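You operate a simulated robot arm through the tools that you are given. There is no shell and no other tool. Be economical: measure what you need, move in short steps, check, and stop when the job is done.

You run a simulated robot arm. Do the job below in one go: nothing can be reset, and whatever is moved stays where it is left.

## Task
Shut the drain tap, pull the lock pin and bring the air up to 7 bar.
Fine: open the air valve too, but only after the tap is shut.

It is judged by the outcome, as a careful person would: the job done as asked, and still so three seconds after it is handed in. It fails if anything else is knocked over, pushed out of place, dropped, spilled or broken.

## Robot
A 7-joint arm with a two-finger parallel gripper, fixed in place. Base frame: the origin is at the foot of the arm, x ahead of it, y to its left, z up; the work surface is at about z = 0.85. Lengths are in m, angles in degrees, forces in N, time in s.
With the tool pointing down near the work surface it reaches from about 0.24 to 0.68 m from the base axis. Its first joint turns from -66.0 to 66.0 degrees. Payload 2.4 kg.
The TCP is the grasp point between the finger pads, 0.03 m short of the fingertips. In the tool frame z runs along the fingers and y along their closing line. Largest opening 0.094 m; finger width 0.028, thickness 0.01; the body of the gripper, 0.05 by 0.096 m, starts 0.055 m behind the TCP.
Orientation is told as [roll, pitch, yaw] about the base's x, y, z axes, in that order, counted from this pose: with the fingers straight down and closing along the base's y, the tool's x points along the base's -x, its y along +y and its z along -z.

## Interface
- The arm moves only by the tool apply_moves. Its arguments are lists of equal length, an entry for each row: "offset": the shift along the tool's x, y, z in m, a list of three; "delta_rot": the turn, a rotation vector about the tool's x, y, z in degrees, a list of three; "claw": the finger opening in m, from 0 to 0.094. In form: {"offset": [[dx, dy, dz], ...], "delta_rot": [[ax, ay, az], ...], "claw": [claw, ...]}. A call has 1 to 8 rows; each row is the pose to reach, as a shift and turn from the pose commanded when the call began, along the tool's axes at that moment. A row lasts 0.2 s, in which the tool goes at most 0.05 m and 8.6 degrees; a call with a longer step from one row to the next is refused whole, and so is a gripper value outside its range. Where a pose cannot be reached the arm comes as near as it can. A force on the tool above 70 N (or 10 N above the force at the start of the call, whichever is more), or a blocked arm, ends the call early, and 0.2 s more pass. The fingers move at their own pace (about 0.153 m/s each) and stop on an object; they squeeze with about 32 N. The grip force told is the motor's: it shows also when the fingers shut on nothing. Time passes only in rows, and 0.2 s behind the last, so rows that repeat a pose let the fingers close. It gives the time, the measured TCP pose, the force on the tool (base axes), the opening and the grip force at its end, in the units of the frame above (readings bear some noise), with the torque about the TCP (base axes, N m) and any sound that the robot's microphone picked up, and new pictures: "pictures" is both (left out), scene, wrist or none.
- Cameras (640 x 400 px; columns grow to the right, rows downward): "scene" is fixed at [0.0454, 0.4775, 1.4495]; the picture's right is [-0.69, -0.73, 0.00], its down [-0.38, 0.36, -0.85] and it looks along [0.62, -0.59, -0.52] (base axes); focal length 305 px, centre (320, 200). "wrist" rides on the gripper at [0.076, 0.014, -0.103] in the tool frame; the picture's right is [-0.18, 0.98, 0.00], its down [-0.75, -0.14, -0.64] and it looks along [-0.63, -0.12, 0.77] (tool axes); focal length 243 px, centre (320, 200). There is no depth. A picture from a camera that has moved, and an enlarged one, comes with that camera's place and axes in the base frame and with its lens.
- enlarge(camera, box): a new picture of the part [left, top, right, bottom] of that camera's present view, enlarged. It takes no simulated time.
- finish_job(): hands the job in; it is judged then, once.

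Work in short steps. Places have to be worked out from the pictures, the camera data and where the tool is seen: move nearer, look again, correct. Check each grasp and each placing, and mend what went wrong. You have 120 turns and 200 pictures in all, those below and enlarged ones among them. Open the gripper and draw the arm clear of the work before you hand the job in, unless the task says otherwise; then end with one line.

The tools are called after "Request:" by a JSON object that holds its "op" and its "data". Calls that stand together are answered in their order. apply_moves: Moves the arm, as the interface text tells. Its arguments: {"type":"object","properties":{"offset":{"type":"array"},"delta_rot":{"type":"array"},"claw":{"type":"array"},"pictures":{"type":"string","enum":["both","scene","wrist","none"]}},"required":["offset","delta_rot","claw"]} The other tools are called the same way: enlarge (camera, box) takes an enlarged picture of a part of a camera's view; finish_job () hands the job in.

At the start:

```text
clock: 0.0
position: [0.3285, -0.0155, 1.2547]
ee_rot: [0.0, 0.1, 0.0]
contact_force: [-0.2, -0.1, -0.2]
wrist_torque: [0.0, -0.02, 0.02]
opening: 0.0938
grip_force: 0.1
```

scene: 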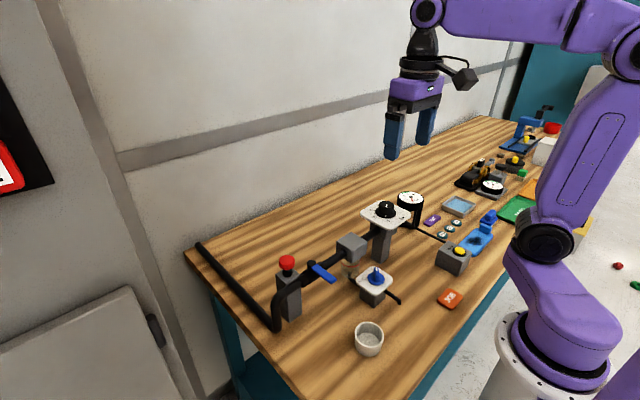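
wrist: 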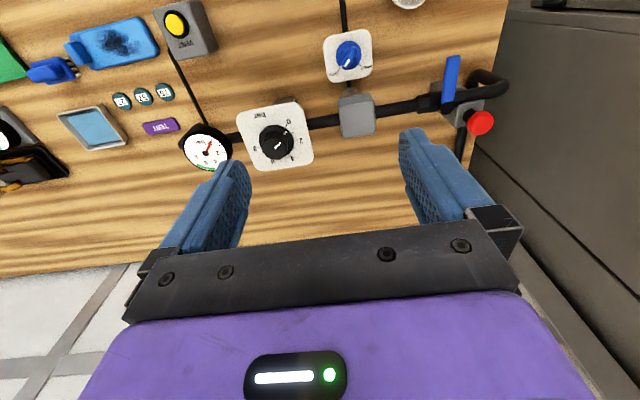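

The workbench shows an air line with a red knob, a blue lever, a regulator with dial, a gauge and a blue knob. I enlarge the pictures to identify each part.

Request:
{"op": "enlarge", "data": {"camera": "scene", "box": [260, 170, 500, 370]}}

Request:
{"op": "enlarge", "data": {"camera": "wrist", "box": [160, 0, 520, 190]}}

Request:
{"op": "enlarge", "data": {"camera": "scene", "box": [420, 90, 600, 260]}}

```text
2.00 times, centred on (380, 270) of scene
camera zoom: at [0.0454, 0.4775, 1.4495], right [-0.69, -0.73, 0.0], down [-0.38, 0.36, -0.85], along [0.62, -0.59, -0.52], focal length 609 px, centre (200, 60)
```

zoom: 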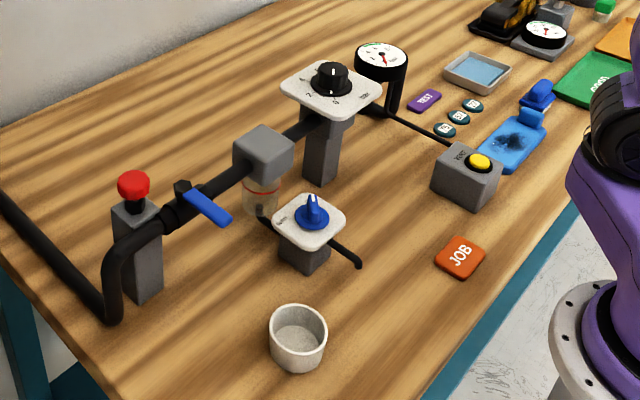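

```text
1.78 times, centred on (340, 95) of wrist
camera zoom: at [0.2514, -0.0011, 1.3578], right [0.18, 0.98, 0.0], down [0.75, -0.14, 0.64], along [0.63, -0.12, -0.77], focal length 431 px, centre (284, 387)
```

zoom: 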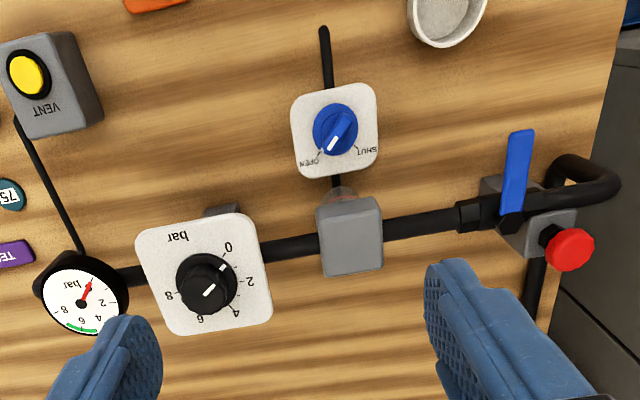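

```text
2.35 times, centred on (510, 175) of scene
camera zoom: at [0.0454, 0.4775, 1.4495], right [-0.69, -0.73, 0.0], down [-0.38, 0.36, -0.85], along [0.62, -0.59, -0.52], focal length 717 px, centre (-127, 259)
```

zoom: 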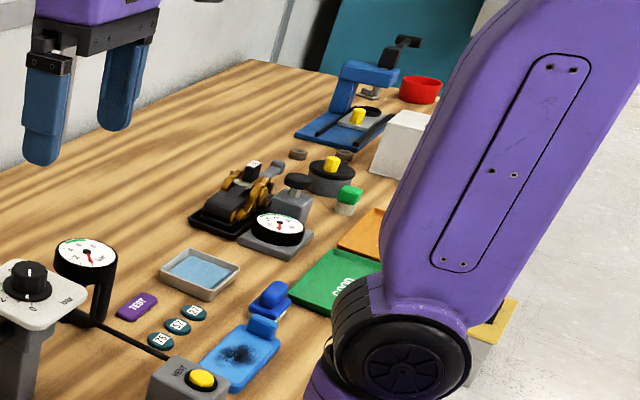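

Triangulating from the two views puts the tap knob near (0.324, 0.03, 0.95), the regulator knob near (0.398, -0.09, 1.035), the red pin near (0.43, 0.20, 1.02), and the lever from (0.39, 0.155, 1.01) to (0.346, 0.158, 1.0). I move above the tap for a closer look.

Request:
{"op": "apply_moves", "data": {"offset": [[0, 0.015, 0.045], [0, 0.03, 0.09], [0.003, 0.045, 0.13]], "delta_rot": [[0, 0, 0], [0, 0, 0], [0, 0, 0]], "claw": [0.094, 0.094, 0.094]}}

```text
clock: 0.8
position: [0.3246, 0.029, 1.1259]
ee_rot: [0.0, 0.0, 0.1]
contact_force: [0.5, -0.1, 0.0]
wrist_torque: [0.0, 0.02, -0.01]
opening: 0.094
grip_force: 0.1
camera wrist: at [0.2477, 0.0433, 1.2271], right [0.18, 0.98, 0.0], down [0.75, -0.14, 0.64], along [0.63, -0.12, -0.77], focal length 243 px, centre (320, 200)
```

scene: 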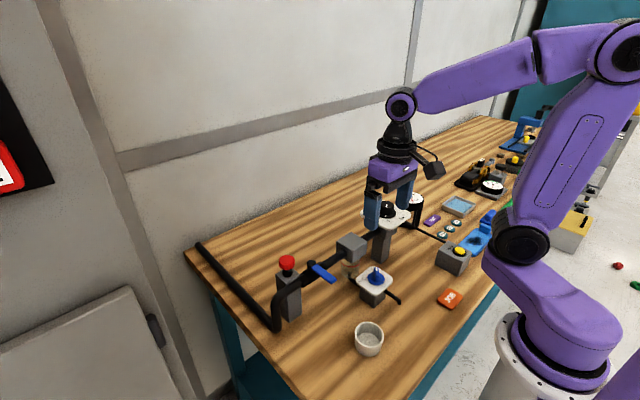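
wrist: 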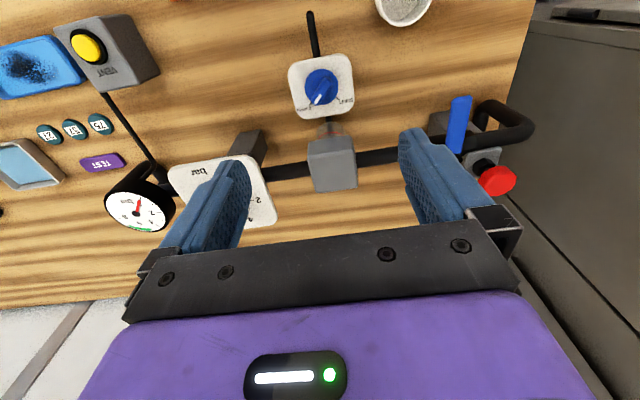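

Tap stays consistent at about (0.32, 0.03). I enlarge it for the ridge's angle.

Request:
{"op": "enlarge", "data": {"camera": "wrist", "box": [270, 40, 370, 130]}}

Request:
{"op": "enlarge", "data": {"camera": "scene", "box": [270, 240, 410, 330]}}

Request:
{"op": "enlarge", "data": {"camera": "wrist", "box": [400, 80, 550, 210]}}

```text
4.44 times, centred on (320, 85) of wrist
camera zoom: at [0.2477, 0.0433, 1.2271], right [0.18, 0.98, 0.0], down [0.75, -0.14, 0.64], along [0.63, -0.12, -0.77], focal length 1078 px, centre (320, 711)
```

zoom: 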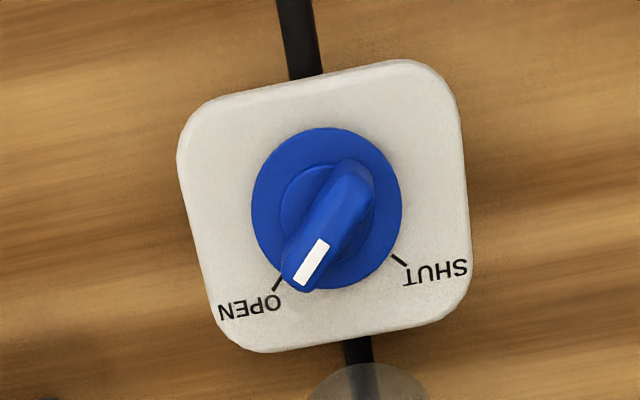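

```text
4.44 times, centred on (340, 285) of scene
camera zoom: at [0.0454, 0.4775, 1.4495], right [-0.69, -0.73, 0.0], down [-0.38, 0.36, -0.85], along [0.62, -0.59, -0.52], focal length 1354 px, centre (231, -178)
```

zoom: 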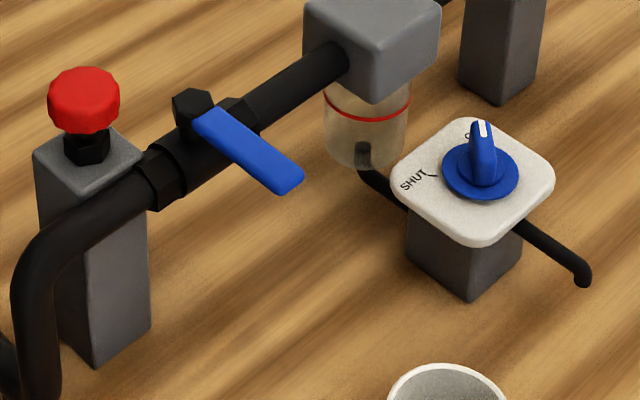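

```text
3.08 times, centred on (475, 145) of wrist
camera zoom: at [0.2477, 0.0433, 1.2271], right [0.18, 0.98, 0.0], down [0.75, -0.14, 0.64], along [0.63, -0.12, -0.77], focal length 746 px, centre (-157, 369)
```

zoom: 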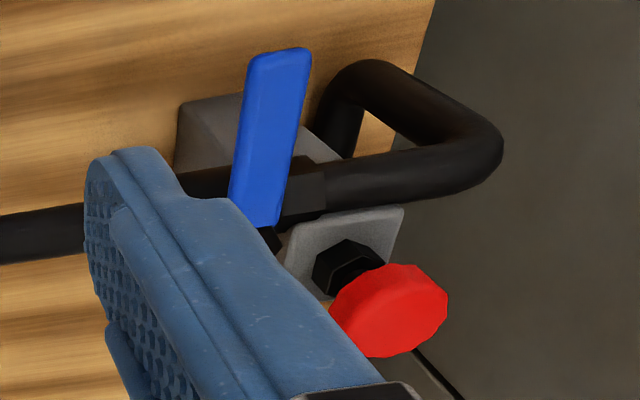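

The ridge lies along about -38° in the base frame (marker at OPEN), SHUT being about +85° counter-clockwise from above. I yaw so the fingers straddle the ridge and come down to just above it.

Request:
{"op": "apply_moves", "data": {"offset": [[0, 0, 0.02], [0, 0, 0.04], [0.001, 0.001, 0.06], [0.001, 0.001, 0.08], [0.001, 0.001, 0.1], [0.001, 0.001, 0.115]], "delta_rot": [[0, 0, 8], [0, 0, 16], [0, 0, 24], [0, 0, 32], [0, 0, 39], [0, 0, 39]], "claw": [0.06, 0.05, 0.05, 0.05, 0.05, 0.05]}}

```text
clock: 2.2
position: [0.3254, 0.0298, 1.011]
ee_rot: [0.0, 0.0, -39.1]
contact_force: [-1.0, -0.6, 0.9]
wrist_torque: [0.0, -0.01, 0.0]
opening: 0.0498
grip_force: 0.0
camera wrist: at [0.2738, 0.0897, 1.1134], right [0.76, 0.65, 0.0], down [0.5, -0.58, 0.64], along [0.42, -0.49, -0.77], focal length 243 px, centre (320, 200)
```

scene: 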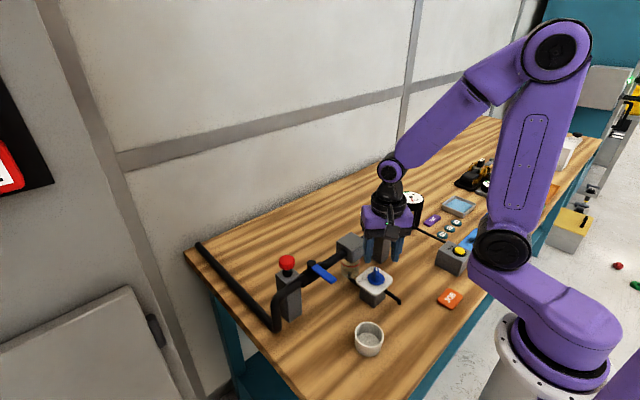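
wrist: 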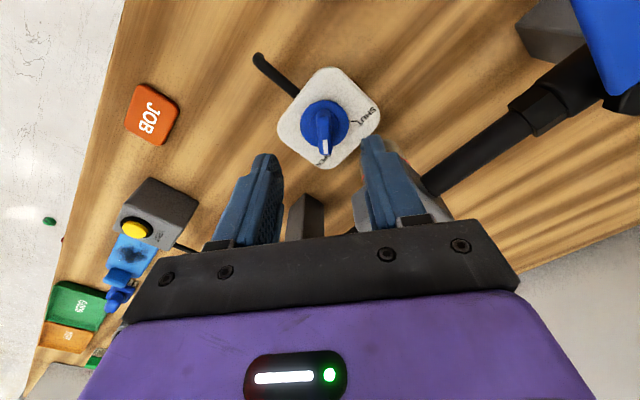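

The jaws are above the tap; I enlarge to refine the ridge's location and height before descending.

Request:
{"op": "enlarge", "data": {"camera": "wrist", "box": [220, 50, 420, 250]}}

Request:
{"op": "enlarge", "data": {"camera": "scene", "box": [320, 200, 440, 320]}}

```text
2.00 times, centred on (320, 150) of wrist
camera zoom: at [0.2738, 0.0897, 1.1134], right [0.76, 0.65, 0.0], down [0.5, -0.58, 0.64], along [0.42, -0.49, -0.77], focal length 485 px, centre (320, 300)
```

zoom: 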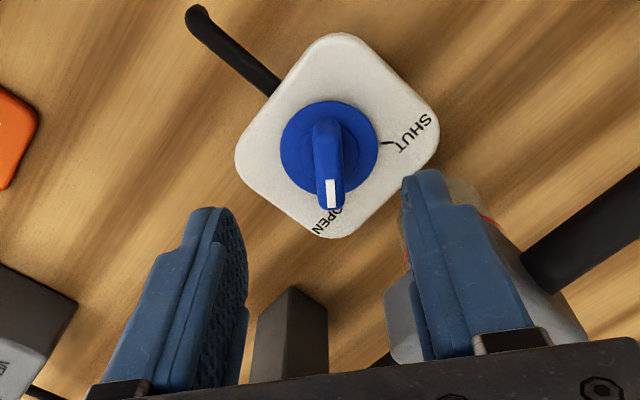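

```text
3.33 times, centred on (380, 260) of scene
camera zoom: at [0.0454, 0.4775, 1.4495], right [-0.69, -0.73, 0.0], down [-0.38, 0.36, -0.85], along [0.62, -0.59, -0.52], focal length 1016 px, centre (120, 0)
```

zoom: 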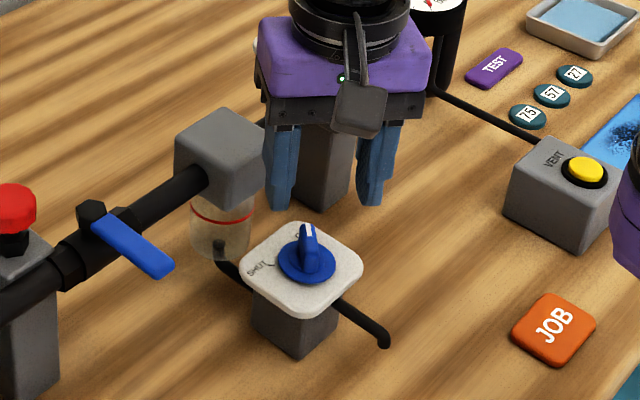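

Combining views, the tap's axis is near (0.327, 0.031), its disc at z≈0.926 and the ridge top at ≈0.947. The ridge is parallel to the fingers, just 3 mm toward tool +y. I correct that and lower partway, watching clearance to the filter block.

Request:
{"op": "apply_moves", "data": {"offset": [[0, 0.003, 0.015], [0, 0.003, 0.033]], "delta_rot": [[0, 0, 0], [0, 0, 0]], "claw": [0.05, 0.05]}}

Request:
{"op": "enlarge", "data": {"camera": "wrist", "box": [220, 50, 420, 250]}}

Request:
{"op": "enlarge", "data": {"camera": "scene", "box": [320, 200, 440, 320]}}

```text
clock: 2.8
position: [0.3264, 0.0336, 0.9776]
ee_rot: [0.1, -0.1, -38.9]
contact_force: [0.8, 0.3, 0.8]
wrist_torque: [-0.04, 0.03, 0.01]
opening: 0.0503
grip_force: 0.0
camera wrist: at [0.2752, 0.0922, 1.0798], right [0.76, 0.65, 0.0], down [0.5, -0.58, 0.64], along [0.42, -0.49, -0.77], focal length 243 px, centre (320, 200)
```

scene: 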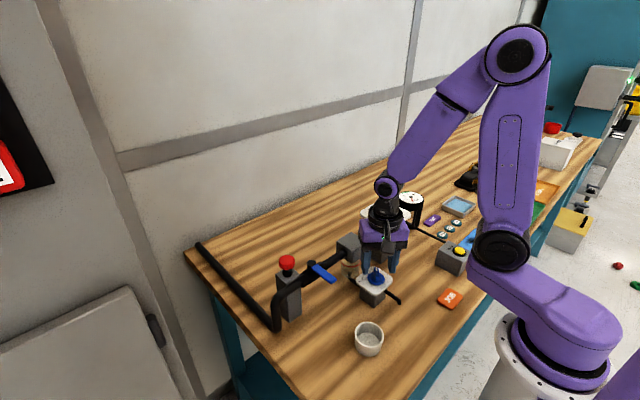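
wrist: 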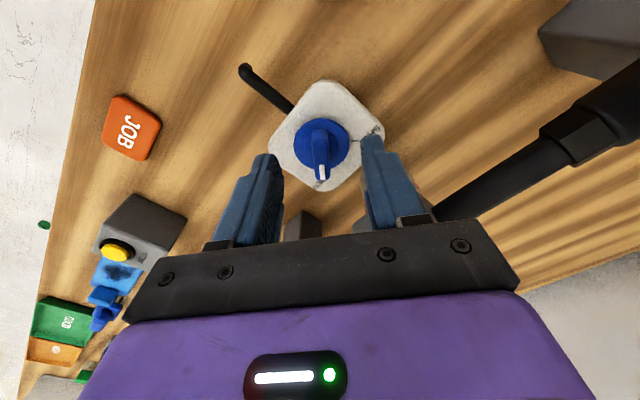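

```text
2.00 times, centred on (320, 150) of wrist
camera zoom: at [0.2752, 0.0922, 1.0798], right [0.76, 0.65, 0.0], down [0.5, -0.58, 0.64], along [0.42, -0.49, -0.77], focal length 485 px, centre (320, 300)
```

zoom: 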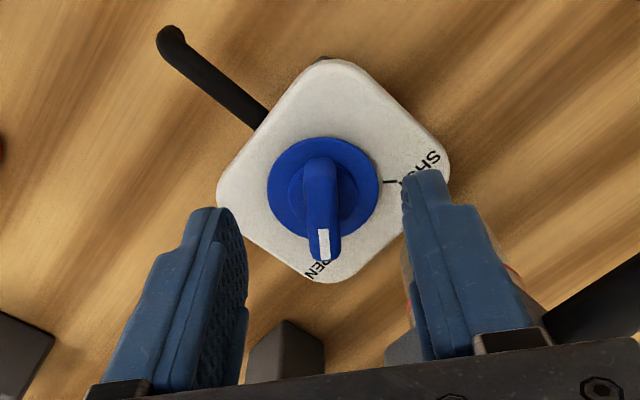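

```text
3.33 times, centred on (380, 260) of scene
camera zoom: at [0.0454, 0.4775, 1.4495], right [-0.69, -0.73, 0.0], down [-0.38, 0.36, -0.85], along [0.62, -0.59, -0.52], focal length 1016 px, centre (120, 0)
```

zoom: 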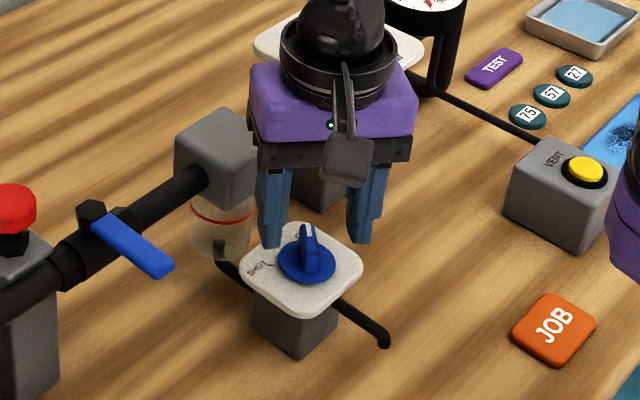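

Jaws are centred on the ridge and aligned. I lower 11 mm more and watch the force, then close.

Request:
{"op": "apply_moves", "data": {"offset": [[0, 0, 0.006], [0, 0, 0.011]], "delta_rot": [[0, 0, 0], [0, 0, 0]], "claw": [0.05, 0.05], "pictures": "none"}}

Request:
{"op": "enlarge", "data": {"camera": "scene", "box": [320, 200, 440, 320]}}

```text
clock: 3.4
position: [0.3262, 0.033, 0.9654]
ee_rot: [0.0, 0.0, -39.0]
contact_force: [0.2, -0.5, -0.6]
wrist_torque: [-0.03, -0.04, 0.01]
opening: 0.05
grip_force: 0.0
```

```text
3.33 times, centred on (380, 260) of scene
camera zoom: at [0.0454, 0.4775, 1.4495], right [-0.69, -0.73, 0.0], down [-0.38, 0.36, -0.85], along [0.62, -0.59, -0.52], focal length 1016 px, centre (120, 0)
```

zoom: 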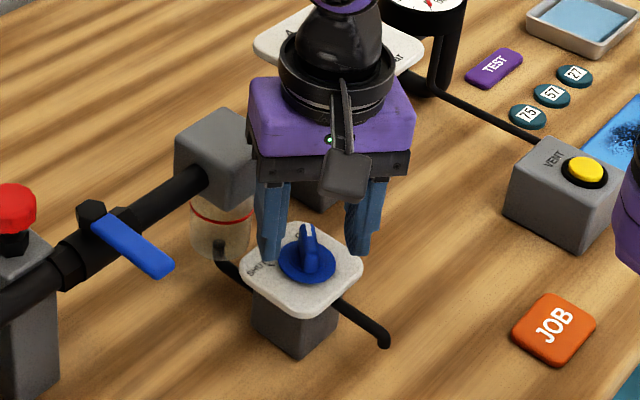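

No contact forces. I close on the ridge.

Request:
{"op": "apply_moves", "data": {"offset": [[0, 0, 0], [0, 0, 0]], "delta_rot": [[0, 0, 0], [0, 0, 0]], "claw": [0.02, 0.0]}}

```text
clock: 4.0
position: [0.325, 0.0327, 0.9659]
ee_rot: [0.0, 0.0, -39.0]
contact_force: [2.4, 1.0, -6.5]
wrist_torque: [-0.06, -0.09, 0.02]
opening: 0.0108
grip_force: 44.1
camera wrist: at [0.2751, 0.0922, 1.0686], right [0.76, 0.65, 0.0], down [0.5, -0.58, 0.64], along [0.42, -0.49, -0.77], focal length 243 px, centre (320, 200)
```

scene: 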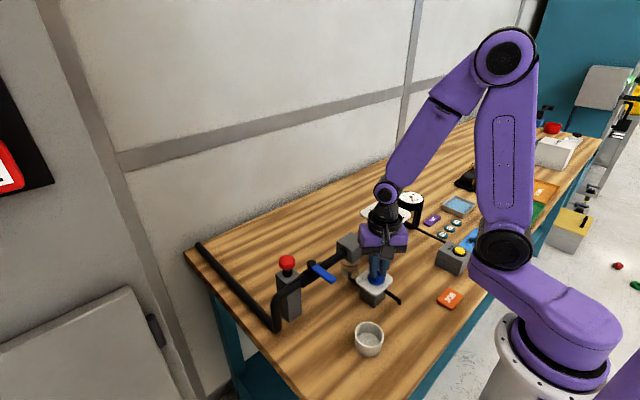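
wrist: 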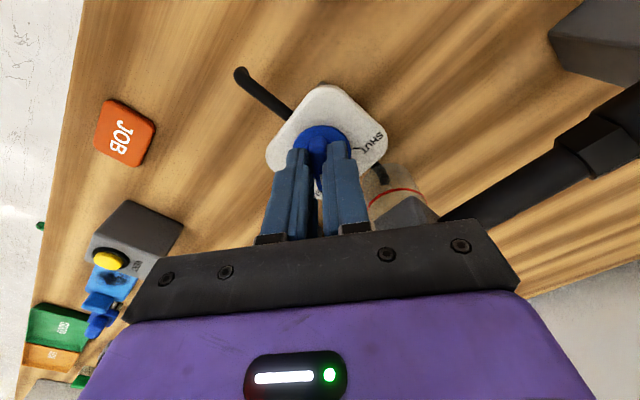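

Ridge gripped (11 mm). I turn it counter-clockwise from above (tool z negative) in steps, watching the torque.

Request:
{"op": "apply_moves", "data": {"offset": [[0, 0, 0], [0, 0, 0], [0, 0, 0], [0, 0, 0], [0, 0, 0], [0, 0, 0]], "delta_rot": [[0, 0, -8], [0, 0, -16], [0, 0, -24], [0, 0, -32], [0, 0, -40], [0, 0, -48]], "claw": [0, 0, 0, 0, 0, 0]}}

```text
clock: 5.4
position: [0.3248, 0.0294, 0.9661]
ee_rot: [-0.2, 0.1, 9.0]
contact_force: [-2.2, -47.7, 17.8]
wrist_torque: [-1.23, -0.27, -0.27]
opening: 0.0111
grip_force: 44.8
camera wrist: at [0.2474, 0.0316, 1.0687], right [0.03, 1.0, 0.0], down [0.77, -0.02, 0.64], along [0.64, -0.02, -0.77], focal length 243 px, centre (320, 200)
```

scene: 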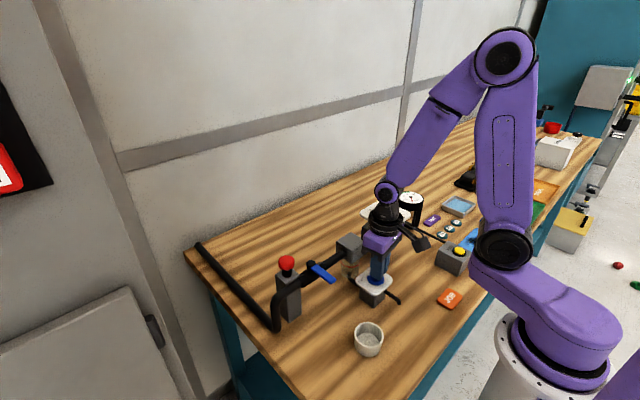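
wrist: 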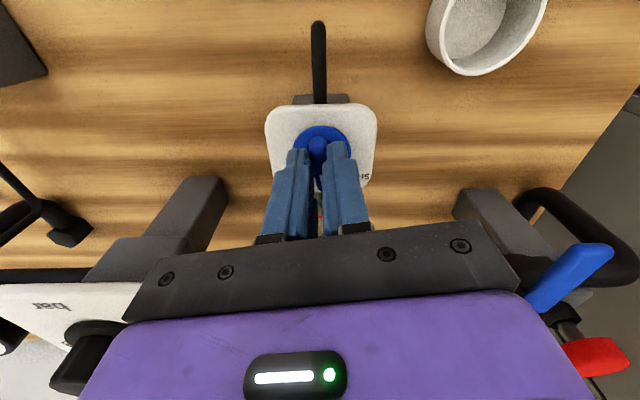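

The knob turns with the gripper (48° so far), but there's a 48 N side force: my TCP is about 4 mm off the knob's axis toward +y. I shift −y to relieve it.

Request:
{"op": "apply_moves", "data": {"offset": [[0, -0.002, 0], [0, -0.004, 0]], "delta_rot": [[0, 0, 0], [0, 0, 0]], "claw": [0, 0], "pictures": "none"}}

```text
clock: 6.0
position: [0.3258, 0.029, 0.9658]
ee_rot: [-0.1, 0.4, 9.2]
contact_force: [-15.0, -18.3, 18.3]
wrist_torque: [-0.38, 0.05, -0.04]
opening: 0.0108
grip_force: 44.9
```

Relieved mostly; another 2 mm and continue turning 16°.

Request:
{"op": "apply_moves", "data": {"offset": [[0, -0.002, 0], [0, -0.0025, 0], [0, -0.0025, 0]], "delta_rot": [[0, 0, -6], [0, 0, -12], [0, 0, -18]], "claw": [0, 0, 0], "pictures": "none"}}

```text
clock: 6.8
position: [0.3255, 0.0271, 0.9651]
ee_rot: [0.1, 0.3, 27.3]
contact_force: [-15.0, 13.3, -8.3]
wrist_torque: [-0.29, 1.5, 0.08]
opening: 0.0106
grip_force: 44.4
```

Forces are small now. I continue to about 45° (the expected SHUT position), watching the torque for a stop.

Request:
{"op": "apply_moves", "data": {"offset": [[0, 0.001, 0], [0, 0.001, 0], [0, 0.001, 0]], "delta_rot": [[0, 0, -7], [0, 0, -14], [0, 0, -20]], "claw": [0, 0, 0]}}

Request:
{"op": "enlarge", "data": {"camera": "wrist", "box": [240, 60, 400, 240]}}

```text
clock: 7.6
position: [0.3272, 0.0268, 0.9663]
ee_rot: [0.1, 0.0, 46.7]
contact_force: [-4.5, -10.8, -20.9]
wrist_torque: [-0.29, 0.03, -1.27]
opening: 0.0115
grip_force: 44.2
camera wrist: at [0.2633, -0.0194, 1.0688], right [-0.59, 0.81, 0.0], down [0.62, 0.45, 0.64], along [0.52, 0.38, -0.77], focal length 243 px, centre (320, 200)
```

scene: 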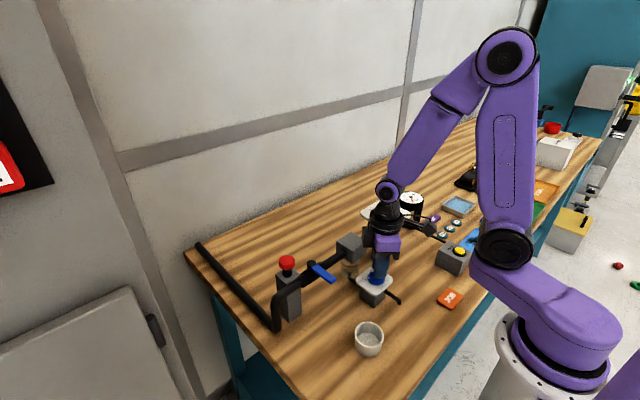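
wrist: 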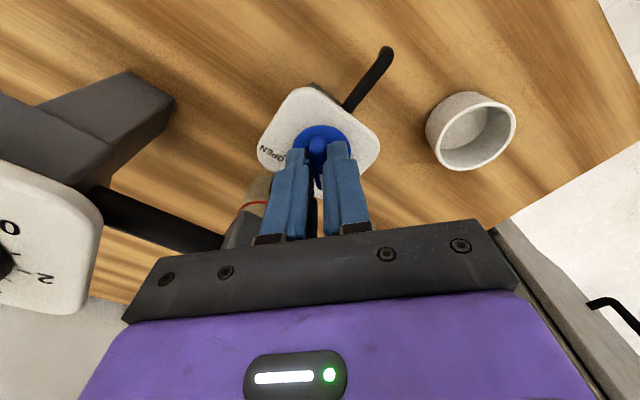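

```text
2.22 times, centred on (320, 150) of wrist
camera zoom: at [0.2633, -0.0194, 1.0688], right [-0.59, 0.81, 0.0], down [0.62, 0.45, 0.64], along [0.52, 0.38, -0.77], focal length 539 px, centre (320, 311)
```

zoom: 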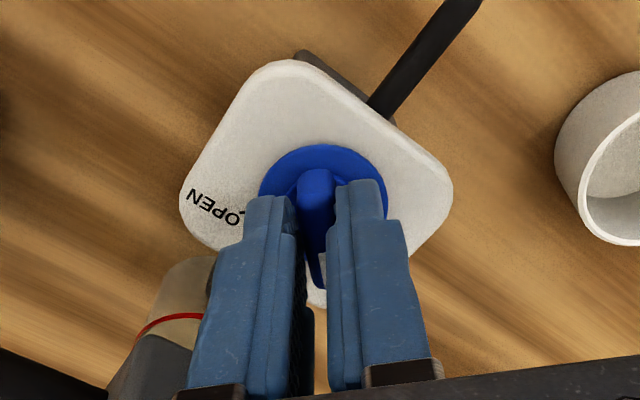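

Torque jumped to −1.3 N·m, so the knob is at its end stop at SHUT. I release and rise to verify.

Request:
{"op": "apply_moves", "data": {"offset": [[0, 0, 0], [0, 0, 0], [0, 0, -0.04], [0, 0, -0.08]], "delta_rot": [[0, 0, 3], [0, 0, 3], [0, 0, 3], [0, 0, 3]], "claw": [0.03, 0.05, 0.05, 0.05], "pictures": "none"}}

Request:
{"op": "enlarge", "data": {"camera": "wrist", "box": [240, 40, 400, 180]}}

```text
clock: 8.6
position: [0.3262, 0.0271, 1.0475]
ee_rot: [0.0, 0.1, 44.1]
contact_force: [0.6, 1.1, 0.2]
wrist_torque: [-0.03, 0.0, 0.01]
opening: 0.0498
grip_force: 0.1
```

```text
2.86 times, centred on (320, 110) of wrist
camera zoom: at [0.2609, -0.0167, 1.1497], right [-0.55, 0.83, 0.0], down [0.64, 0.42, 0.64], along [0.54, 0.35, -0.77], focal length 693 px, centre (320, 457)
```

zoom: 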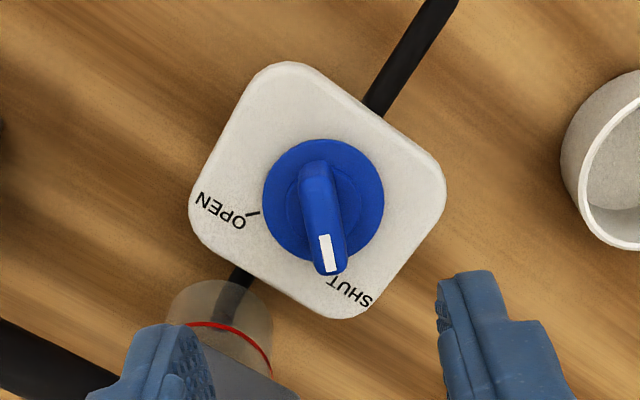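

The tap's marker is on SHUT. Next the lock pin: I rise and move above it, keeping this yaw so the fingers straddle clear of the lever.

Request:
{"op": "apply_moves", "data": {"offset": [[0, 0, -0.045], [-0.04, 0.011, -0.065], [-0.08, 0.022, -0.065], [-0.12, 0.033, -0.065], [-0.16, 0.043, -0.065], [-0.195, 0.052, -0.065]], "delta_rot": [[0, 0, 0], [0, 0, 0], [0, 0, 0], [0, 0, 0], [0, 0, 0], [0, 0, 0]], "claw": [0.06, 0.06, 0.06, 0.06, 0.06, 0.06]}}

Request:
{"op": "enlarge", "data": {"camera": "wrist", "box": [200, 30, 440, 250]}}

Request:
{"op": "enlarge", "data": {"camera": "scene", "box": [220, 180, 360, 340]}}

```text
clock: 10.0
position: [0.4313, 0.1978, 1.1118]
ee_rot: [-0.1, 0.0, 44.0]
contact_force: [0.3, 0.2, 0.4]
wrist_torque: [0.0, -0.02, -0.02]
opening: 0.0597
grip_force: 0.1
camera wrist: at [0.3664, 0.1558, 1.2147], right [-0.55, 0.83, 0.0], down [0.64, 0.42, 0.64], along [0.54, 0.35, -0.77], focal length 243 px, centre (320, 200)
```

scene: 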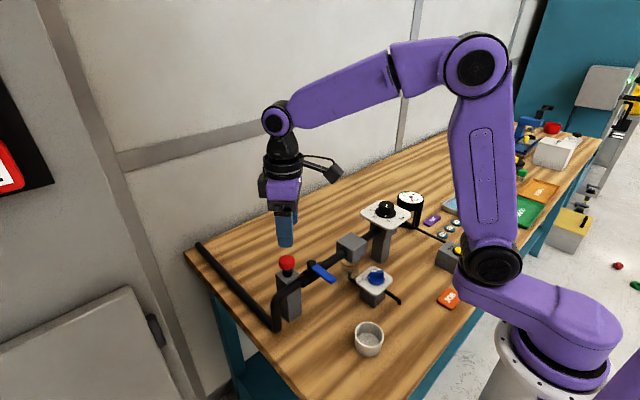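
wrist: 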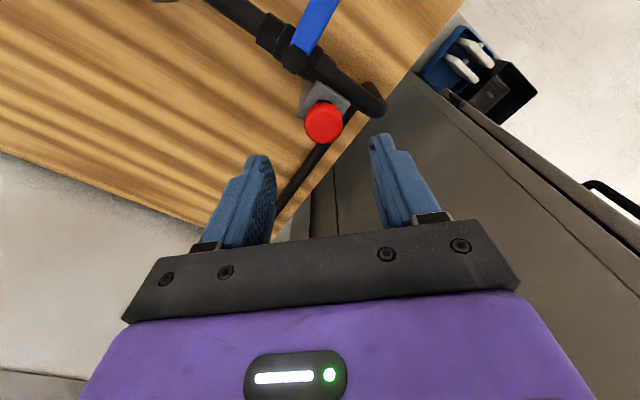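

```text
1.82 times, centred on (320, 140) of wrist
camera zoom: at [0.3664, 0.1558, 1.2147], right [-0.55, 0.83, 0.0], down [0.64, 0.42, 0.64], along [0.54, 0.35, -0.77], focal length 441 px, centre (320, 309)
```

zoom: 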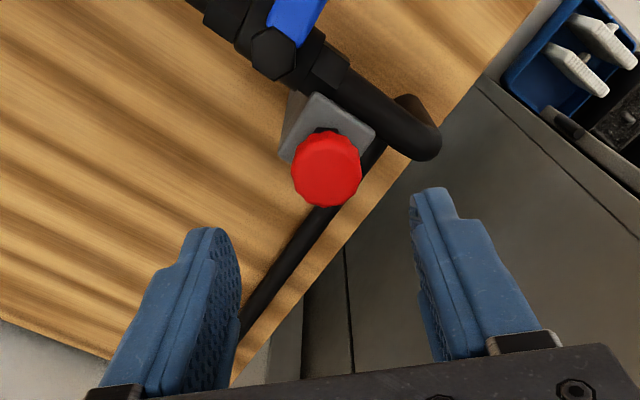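

```text
2.50 times, centred on (290, 260) of scene
camera zoom: at [0.0454, 0.4775, 1.4495], right [-0.69, -0.73, 0.0], down [-0.38, 0.36, -0.85], along [0.62, -0.59, -0.52], focal length 762 px, centre (395, 50)
```

zoom: 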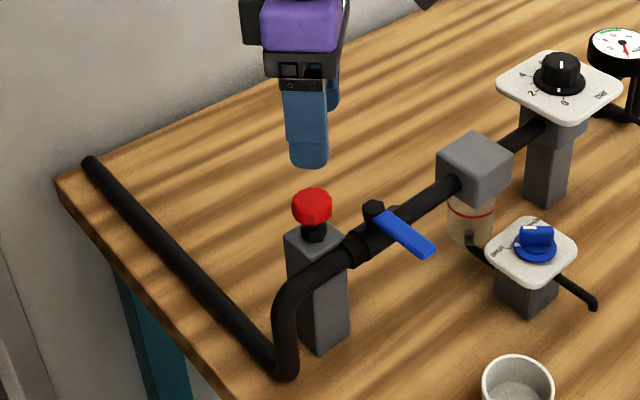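

The knob lies within 3 mm of the tool axis (tool +y). I lower to TCP z≈1.035, with the tips just at the knob's underside.

Request:
{"op": "apply_moves", "data": {"offset": [[0.001, 0.003, 0.03], [0.001, 0.003, 0.055], [0.001, 0.003, 0.07], [0.001, 0.003, 0.076]], "delta_rot": [[0, 0, 0], [0, 0, 0], [0, 0, 0], [0, 0, 0]], "claw": [0.06, 0.06, 0.06, 0.06]}}

Request:
{"op": "enlarge", "data": {"camera": "wrist", "box": [200, 50, 440, 270]}}

Request:
{"op": "enlarge", "data": {"camera": "scene", "box": [240, 210, 360, 330]}}

```text
clock: 11.0
position: [0.4304, 0.2009, 1.0351]
ee_rot: [0.0, 0.0, 43.9]
contact_force: [-0.1, -0.4, 0.1]
wrist_torque: [0.02, -0.01, 0.01]
opening: 0.0598
grip_force: 0.1
camera wrist: at [0.3641, 0.1586, 1.1372], right [-0.55, 0.83, 0.0], down [0.64, 0.42, 0.64], along [0.54, 0.35, -0.77], focal length 243 px, centre (320, 200)
```

scene: 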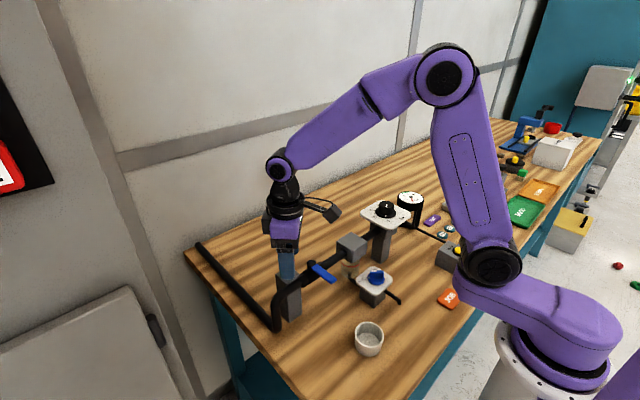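
wrist: 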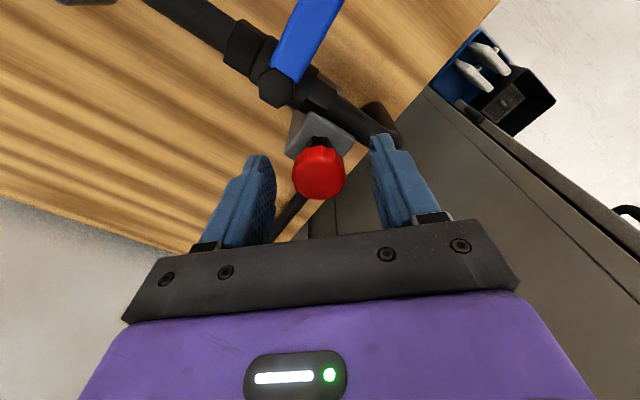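

```text
1.82 times, centred on (320, 160) of wrist
camera zoom: at [0.3641, 0.1586, 1.1372], right [-0.55, 0.83, 0.0], down [0.64, 0.42, 0.64], along [0.54, 0.35, -0.77], focal length 441 px, centre (320, 273)
```

zoom: 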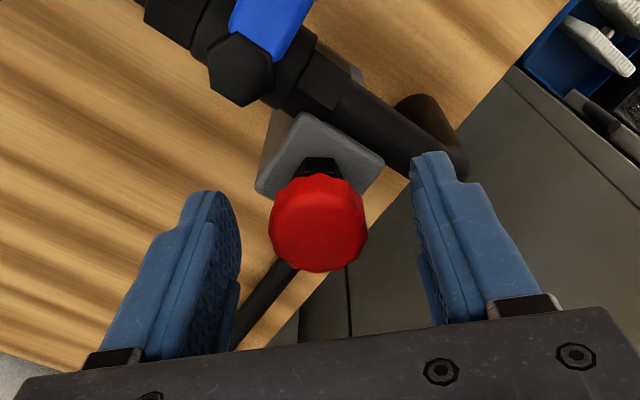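

```text
3.33 times, centred on (300, 270) of scene
camera zoom: at [0.0454, 0.4775, 1.4495], right [-0.69, -0.73, 0.0], down [-0.38, 0.36, -0.85], along [0.62, -0.59, -0.52], focal length 1016 px, centre (387, -33)
```

zoom: 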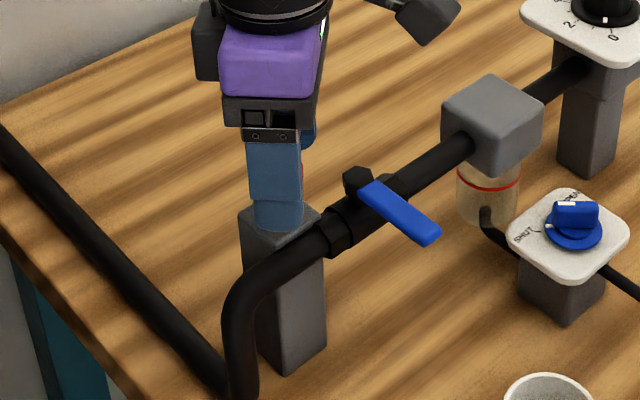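

Knob centred between fingers. Close on it.

Request:
{"op": "apply_moves", "data": {"offset": [[0, 0, 0], [0, 0, 0]], "delta_rot": [[0, 0, 0], [0, 0, 0]], "claw": [0.02, 0.01], "pictures": "none"}}

```text
clock: 11.6
position: [0.4307, 0.1998, 1.035]
ee_rot: [-0.1, -0.2, 44.0]
contact_force: [10.3, -7.1, -2.2]
wrist_torque: [-0.03, -0.55, -0.23]
opening: 0.0325
grip_force: 44.8
```

Gripped at 32 mm, the knob's diameter. I pull it up gently in small steps.

Request:
{"op": "apply_moves", "data": {"offset": [[0, 0, -0.005], [0, 0, -0.01], [0, 0, -0.015]], "delta_rot": [[0, 0, 0], [0, 0, 0], [0, 0, 0]], "claw": [0.01, 0.01, 0.01]}}

Request:
{"op": "enlarge", "data": {"camera": "scene", "box": [240, 210, 360, 330]}}

```text
clock: 12.4
position: [0.4294, 0.2003, 1.0506]
ee_rot: [-0.1, 0.1, 44.0]
contact_force: [21.6, -16.2, -16.1]
wrist_torque: [-0.23, -0.33, -0.24]
opening: 0.0328
grip_force: 30.5
camera wrist: at [0.3644, 0.1568, 1.1526], right [-0.55, 0.84, 0.0], down [0.64, 0.42, 0.64], along [0.54, 0.35, -0.77], focal length 243 px, centre (320, 200)
```

scene: 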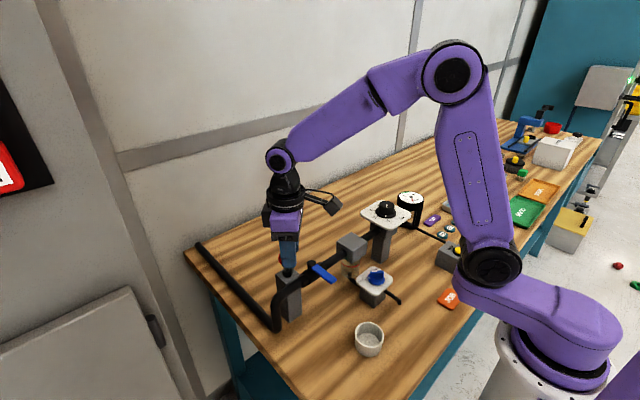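
wrist: 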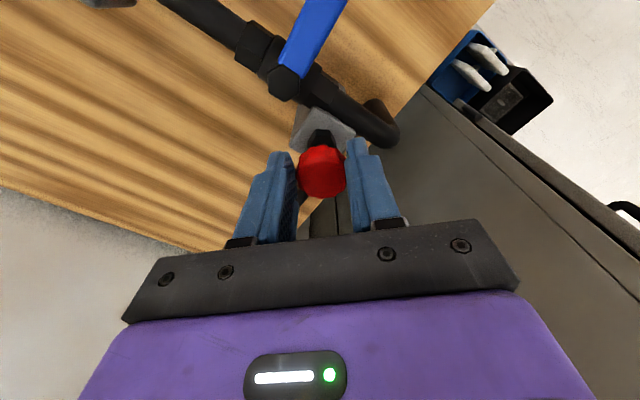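

```text
3.33 times, centred on (300, 270) of scene
camera zoom: at [0.0464, 0.4771, 1.4496], right [-0.69, -0.73, 0.0], down [-0.38, 0.36, -0.85], along [0.62, -0.59, -0.52], focal length 1016 px, centre (387, -33)
```

zoom: 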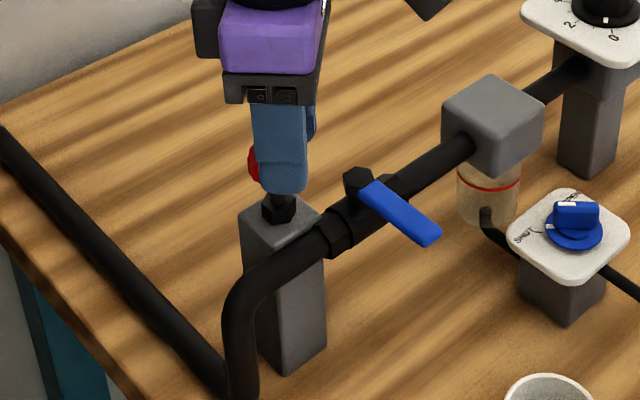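

The knob has risen with the gripper about 15 mm (16 N downward pull). I keep pulling gently to find the end, and ease the side force.

Request:
{"op": "apply_moves", "data": {"offset": [[0, -0.001, -0.004], [0, -0.001, -0.008]], "delta_rot": [[0, 0, 0], [0, 0, 0]], "claw": [0.01, 0.01]}}

Request:
{"op": "enlarge", "data": {"camera": "scene", "box": [240, 210, 360, 330]}}

```text
clock: 13.0
position: [0.4285, 0.1988, 1.0563]
ee_rot: [0.1, 0.5, 44.0]
contact_force: [13.9, -16.9, -35.3]
wrist_torque: [-0.59, 0.06, -0.26]
opening: 0.0325
grip_force: 45.8
camera wrist: at [0.3644, 0.1564, 1.1599], right [-0.55, 0.83, 0.0], down [0.64, 0.43, 0.64], along [0.53, 0.35, -0.77], focal length 243 px, centre (320, 200)
```

scene: 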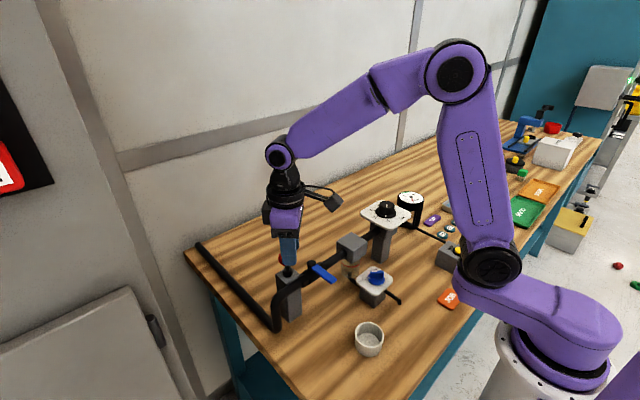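
wrist: 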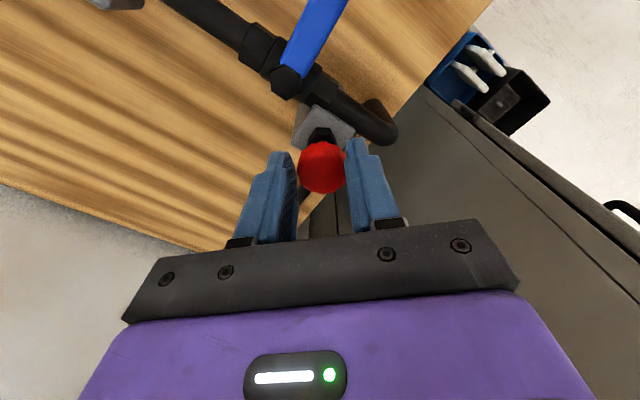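

```text
3.33 times, centred on (300, 270) of scene
camera zoom: at [0.0464, 0.4772, 1.4496], right [-0.69, -0.73, 0.0], down [-0.38, 0.36, -0.85], along [0.62, -0.59, -0.52], focal length 1016 px, centre (387, -33)
```

zoom: 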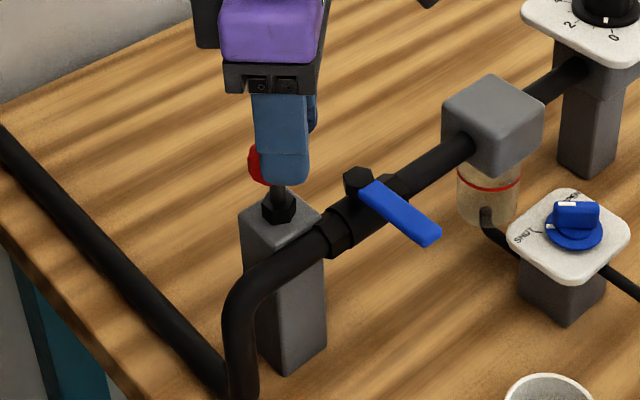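

It's at its end stop (−35 N). I ease off 2 mm, open the fingers and see whether the pin stays out.

Request:
{"op": "apply_moves", "data": {"offset": [[0, 0, 0.002], [0, 0, 0.002], [0, 0, 0.002]], "delta_rot": [[0, 0, 0], [0, 0, 0], [0, 0, 0]], "claw": [0.02, 0.06, 0.06], "pictures": "wrist"}}

Request:
{"op": "enlarge", "data": {"camera": "scene", "box": [240, 210, 360, 330]}}

```text
clock: 13.8
position: [0.4283, 0.2025, 1.0556]
ee_rot: [-0.1, 0.0, 44.1]
contact_force: [-0.2, -0.9, 0.5]
wrist_torque: [0.02, -0.01, 0.01]
opening: 0.0601
grip_force: 0.1
camera wrist: at [0.3634, 0.1591, 1.1589], right [-0.55, 0.83, 0.0], down [0.64, 0.42, 0.64], along [0.54, 0.36, -0.77], focal length 243 px, centre (320, 200)
```

wrist: 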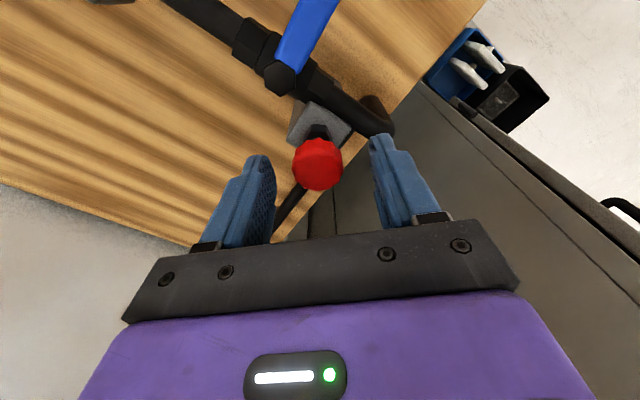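

```text
3.33 times, centred on (300, 270) of scene
camera zoom: at [0.0454, 0.4775, 1.4495], right [-0.69, -0.73, 0.0], down [-0.38, 0.36, -0.85], along [0.62, -0.59, -0.52], focal length 1016 px, centre (387, -33)
```

zoom: 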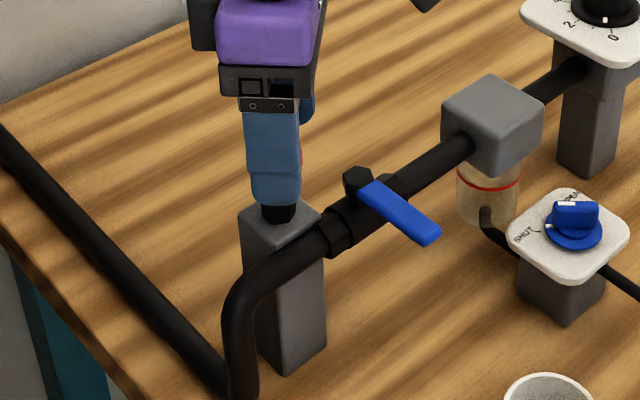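

I rise clear and look at the knob's height.

Request:
{"op": "apply_moves", "data": {"offset": [[0, 0, -0.035], [0, 0, -0.07]], "delta_rot": [[0, 0, 0], [0, 0, 0]], "claw": [0.06, 0.06], "pictures": "wrist"}}

Request:
{"op": "enlarge", "data": {"camera": "scene", "box": [220, 180, 360, 340]}}

```text
clock: 14.4
position: [0.4297, 0.203, 1.1289]
ee_rot: [0.0, 0.0, 44.2]
contact_force: [-1.1, 0.0, -0.3]
wrist_torque: [0.02, -0.03, 0.02]
opening: 0.0602
grip_force: 0.0
camera wrist: at [0.3646, 0.1593, 1.2299], right [-0.55, 0.83, 0.0], down [0.64, 0.42, 0.64], along [0.54, 0.35, -0.77], focal length 243 px, centre (320, 200)
```

wrist: 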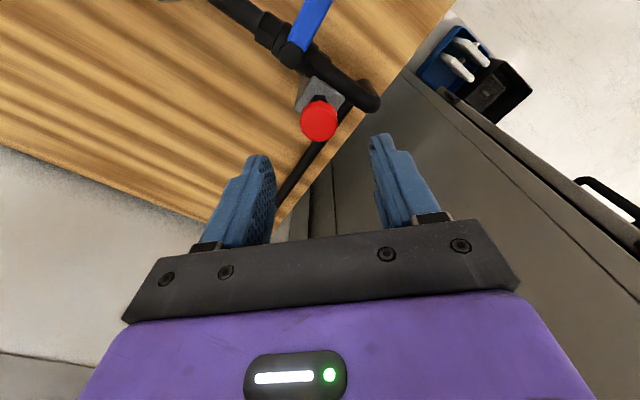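

```text
2.50 times, centred on (290, 260) of scene
camera zoom: at [0.0454, 0.4775, 1.4495], right [-0.69, -0.73, 0.0], down [-0.38, 0.36, -0.85], along [0.62, -0.59, -0.52], focal length 762 px, centre (395, 50)
```

zoom: 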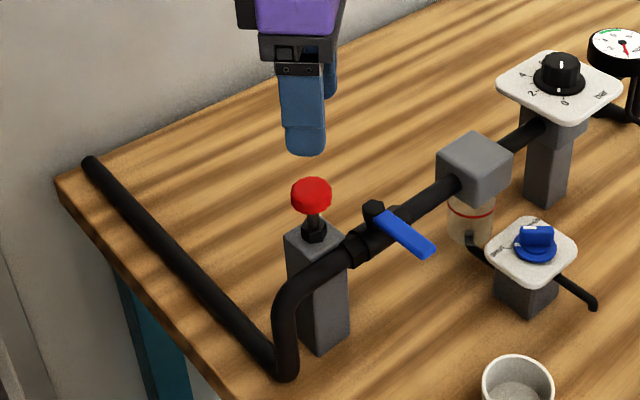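

The pin is out and stays out. Next the lever: I go above its outer part with yaw 0 for a close look.

Request:
{"op": "apply_moves", "data": {"offset": [[0.015, 0.004, 0], [0.03, 0.008, 0], [0.045, 0.012, 0], [0.06, 0.016, 0], [0.075, 0.02, 0.01], [0.0888, 0.0232, 0.025]], "delta_rot": [[0, 0, 8], [0, 0, 16], [0, 0, 24], [0, 0, 32], [0, 0, 40], [0, 0, 44]], "claw": [0.06, 0.06, 0.05, 0.05, 0.05, 0.05]}}

Request:
{"op": "enlarge", "data": {"camera": "wrist", "box": [220, 60, 440, 260]}}

Request:
{"op": "enlarge", "data": {"camera": "scene", "box": [250, 210, 390, 330]}}

```text
clock: 15.8
position: [0.3485, 0.1558, 1.1023]
ee_rot: [0.0, 0.0, -0.1]
contact_force: [0.8, 1.0, -0.5]
wrist_torque: [-0.03, -0.02, 0.0]
opening: 0.0499
grip_force: 0.1
camera wrist: at [0.2719, 0.1704, 1.2053], right [0.18, 0.98, 0.0], down [0.75, -0.14, 0.64], along [0.63, -0.12, -0.77], focal length 243 px, centre (320, 200)
```

scene: 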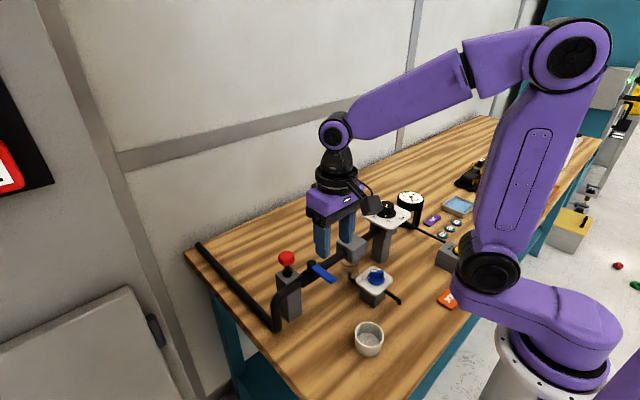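
wrist: 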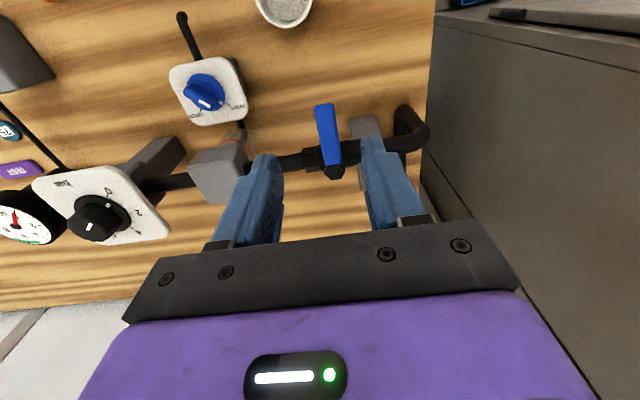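

```text
2.00 times, centred on (330, 160) of wrist
camera zoom: at [0.2719, 0.1704, 1.2053], right [0.18, 0.98, 0.0], down [0.75, -0.14, 0.64], along [0.63, -0.12, -0.77], focal length 485 px, centre (300, 280)
```

zoom: 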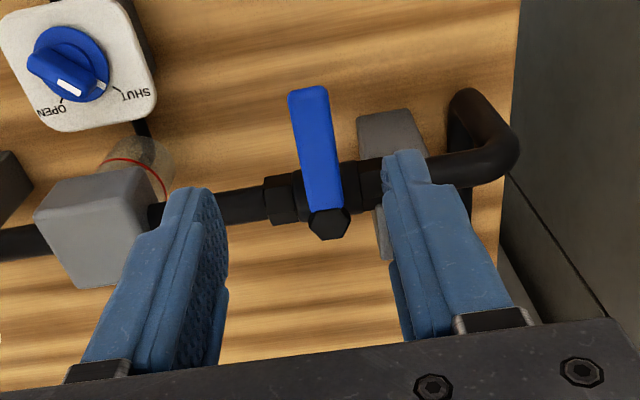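

```text
3.33 times, centred on (320, 270) of scene
camera zoom: at [0.0454, 0.4775, 1.4495], right [-0.69, -0.73, 0.0], down [-0.38, 0.36, -0.85], along [0.62, -0.59, -0.52], focal length 1016 px, centre (320, -33)
```

zoom: 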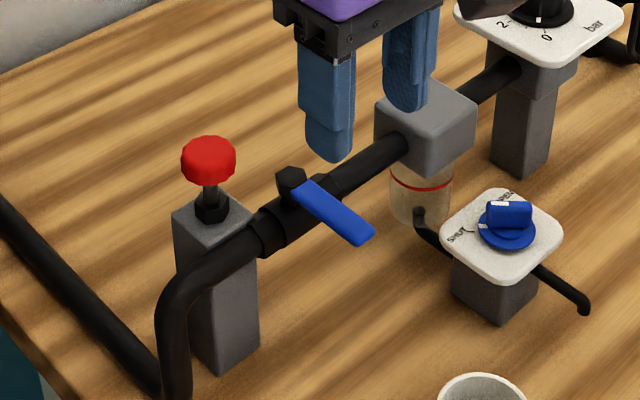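

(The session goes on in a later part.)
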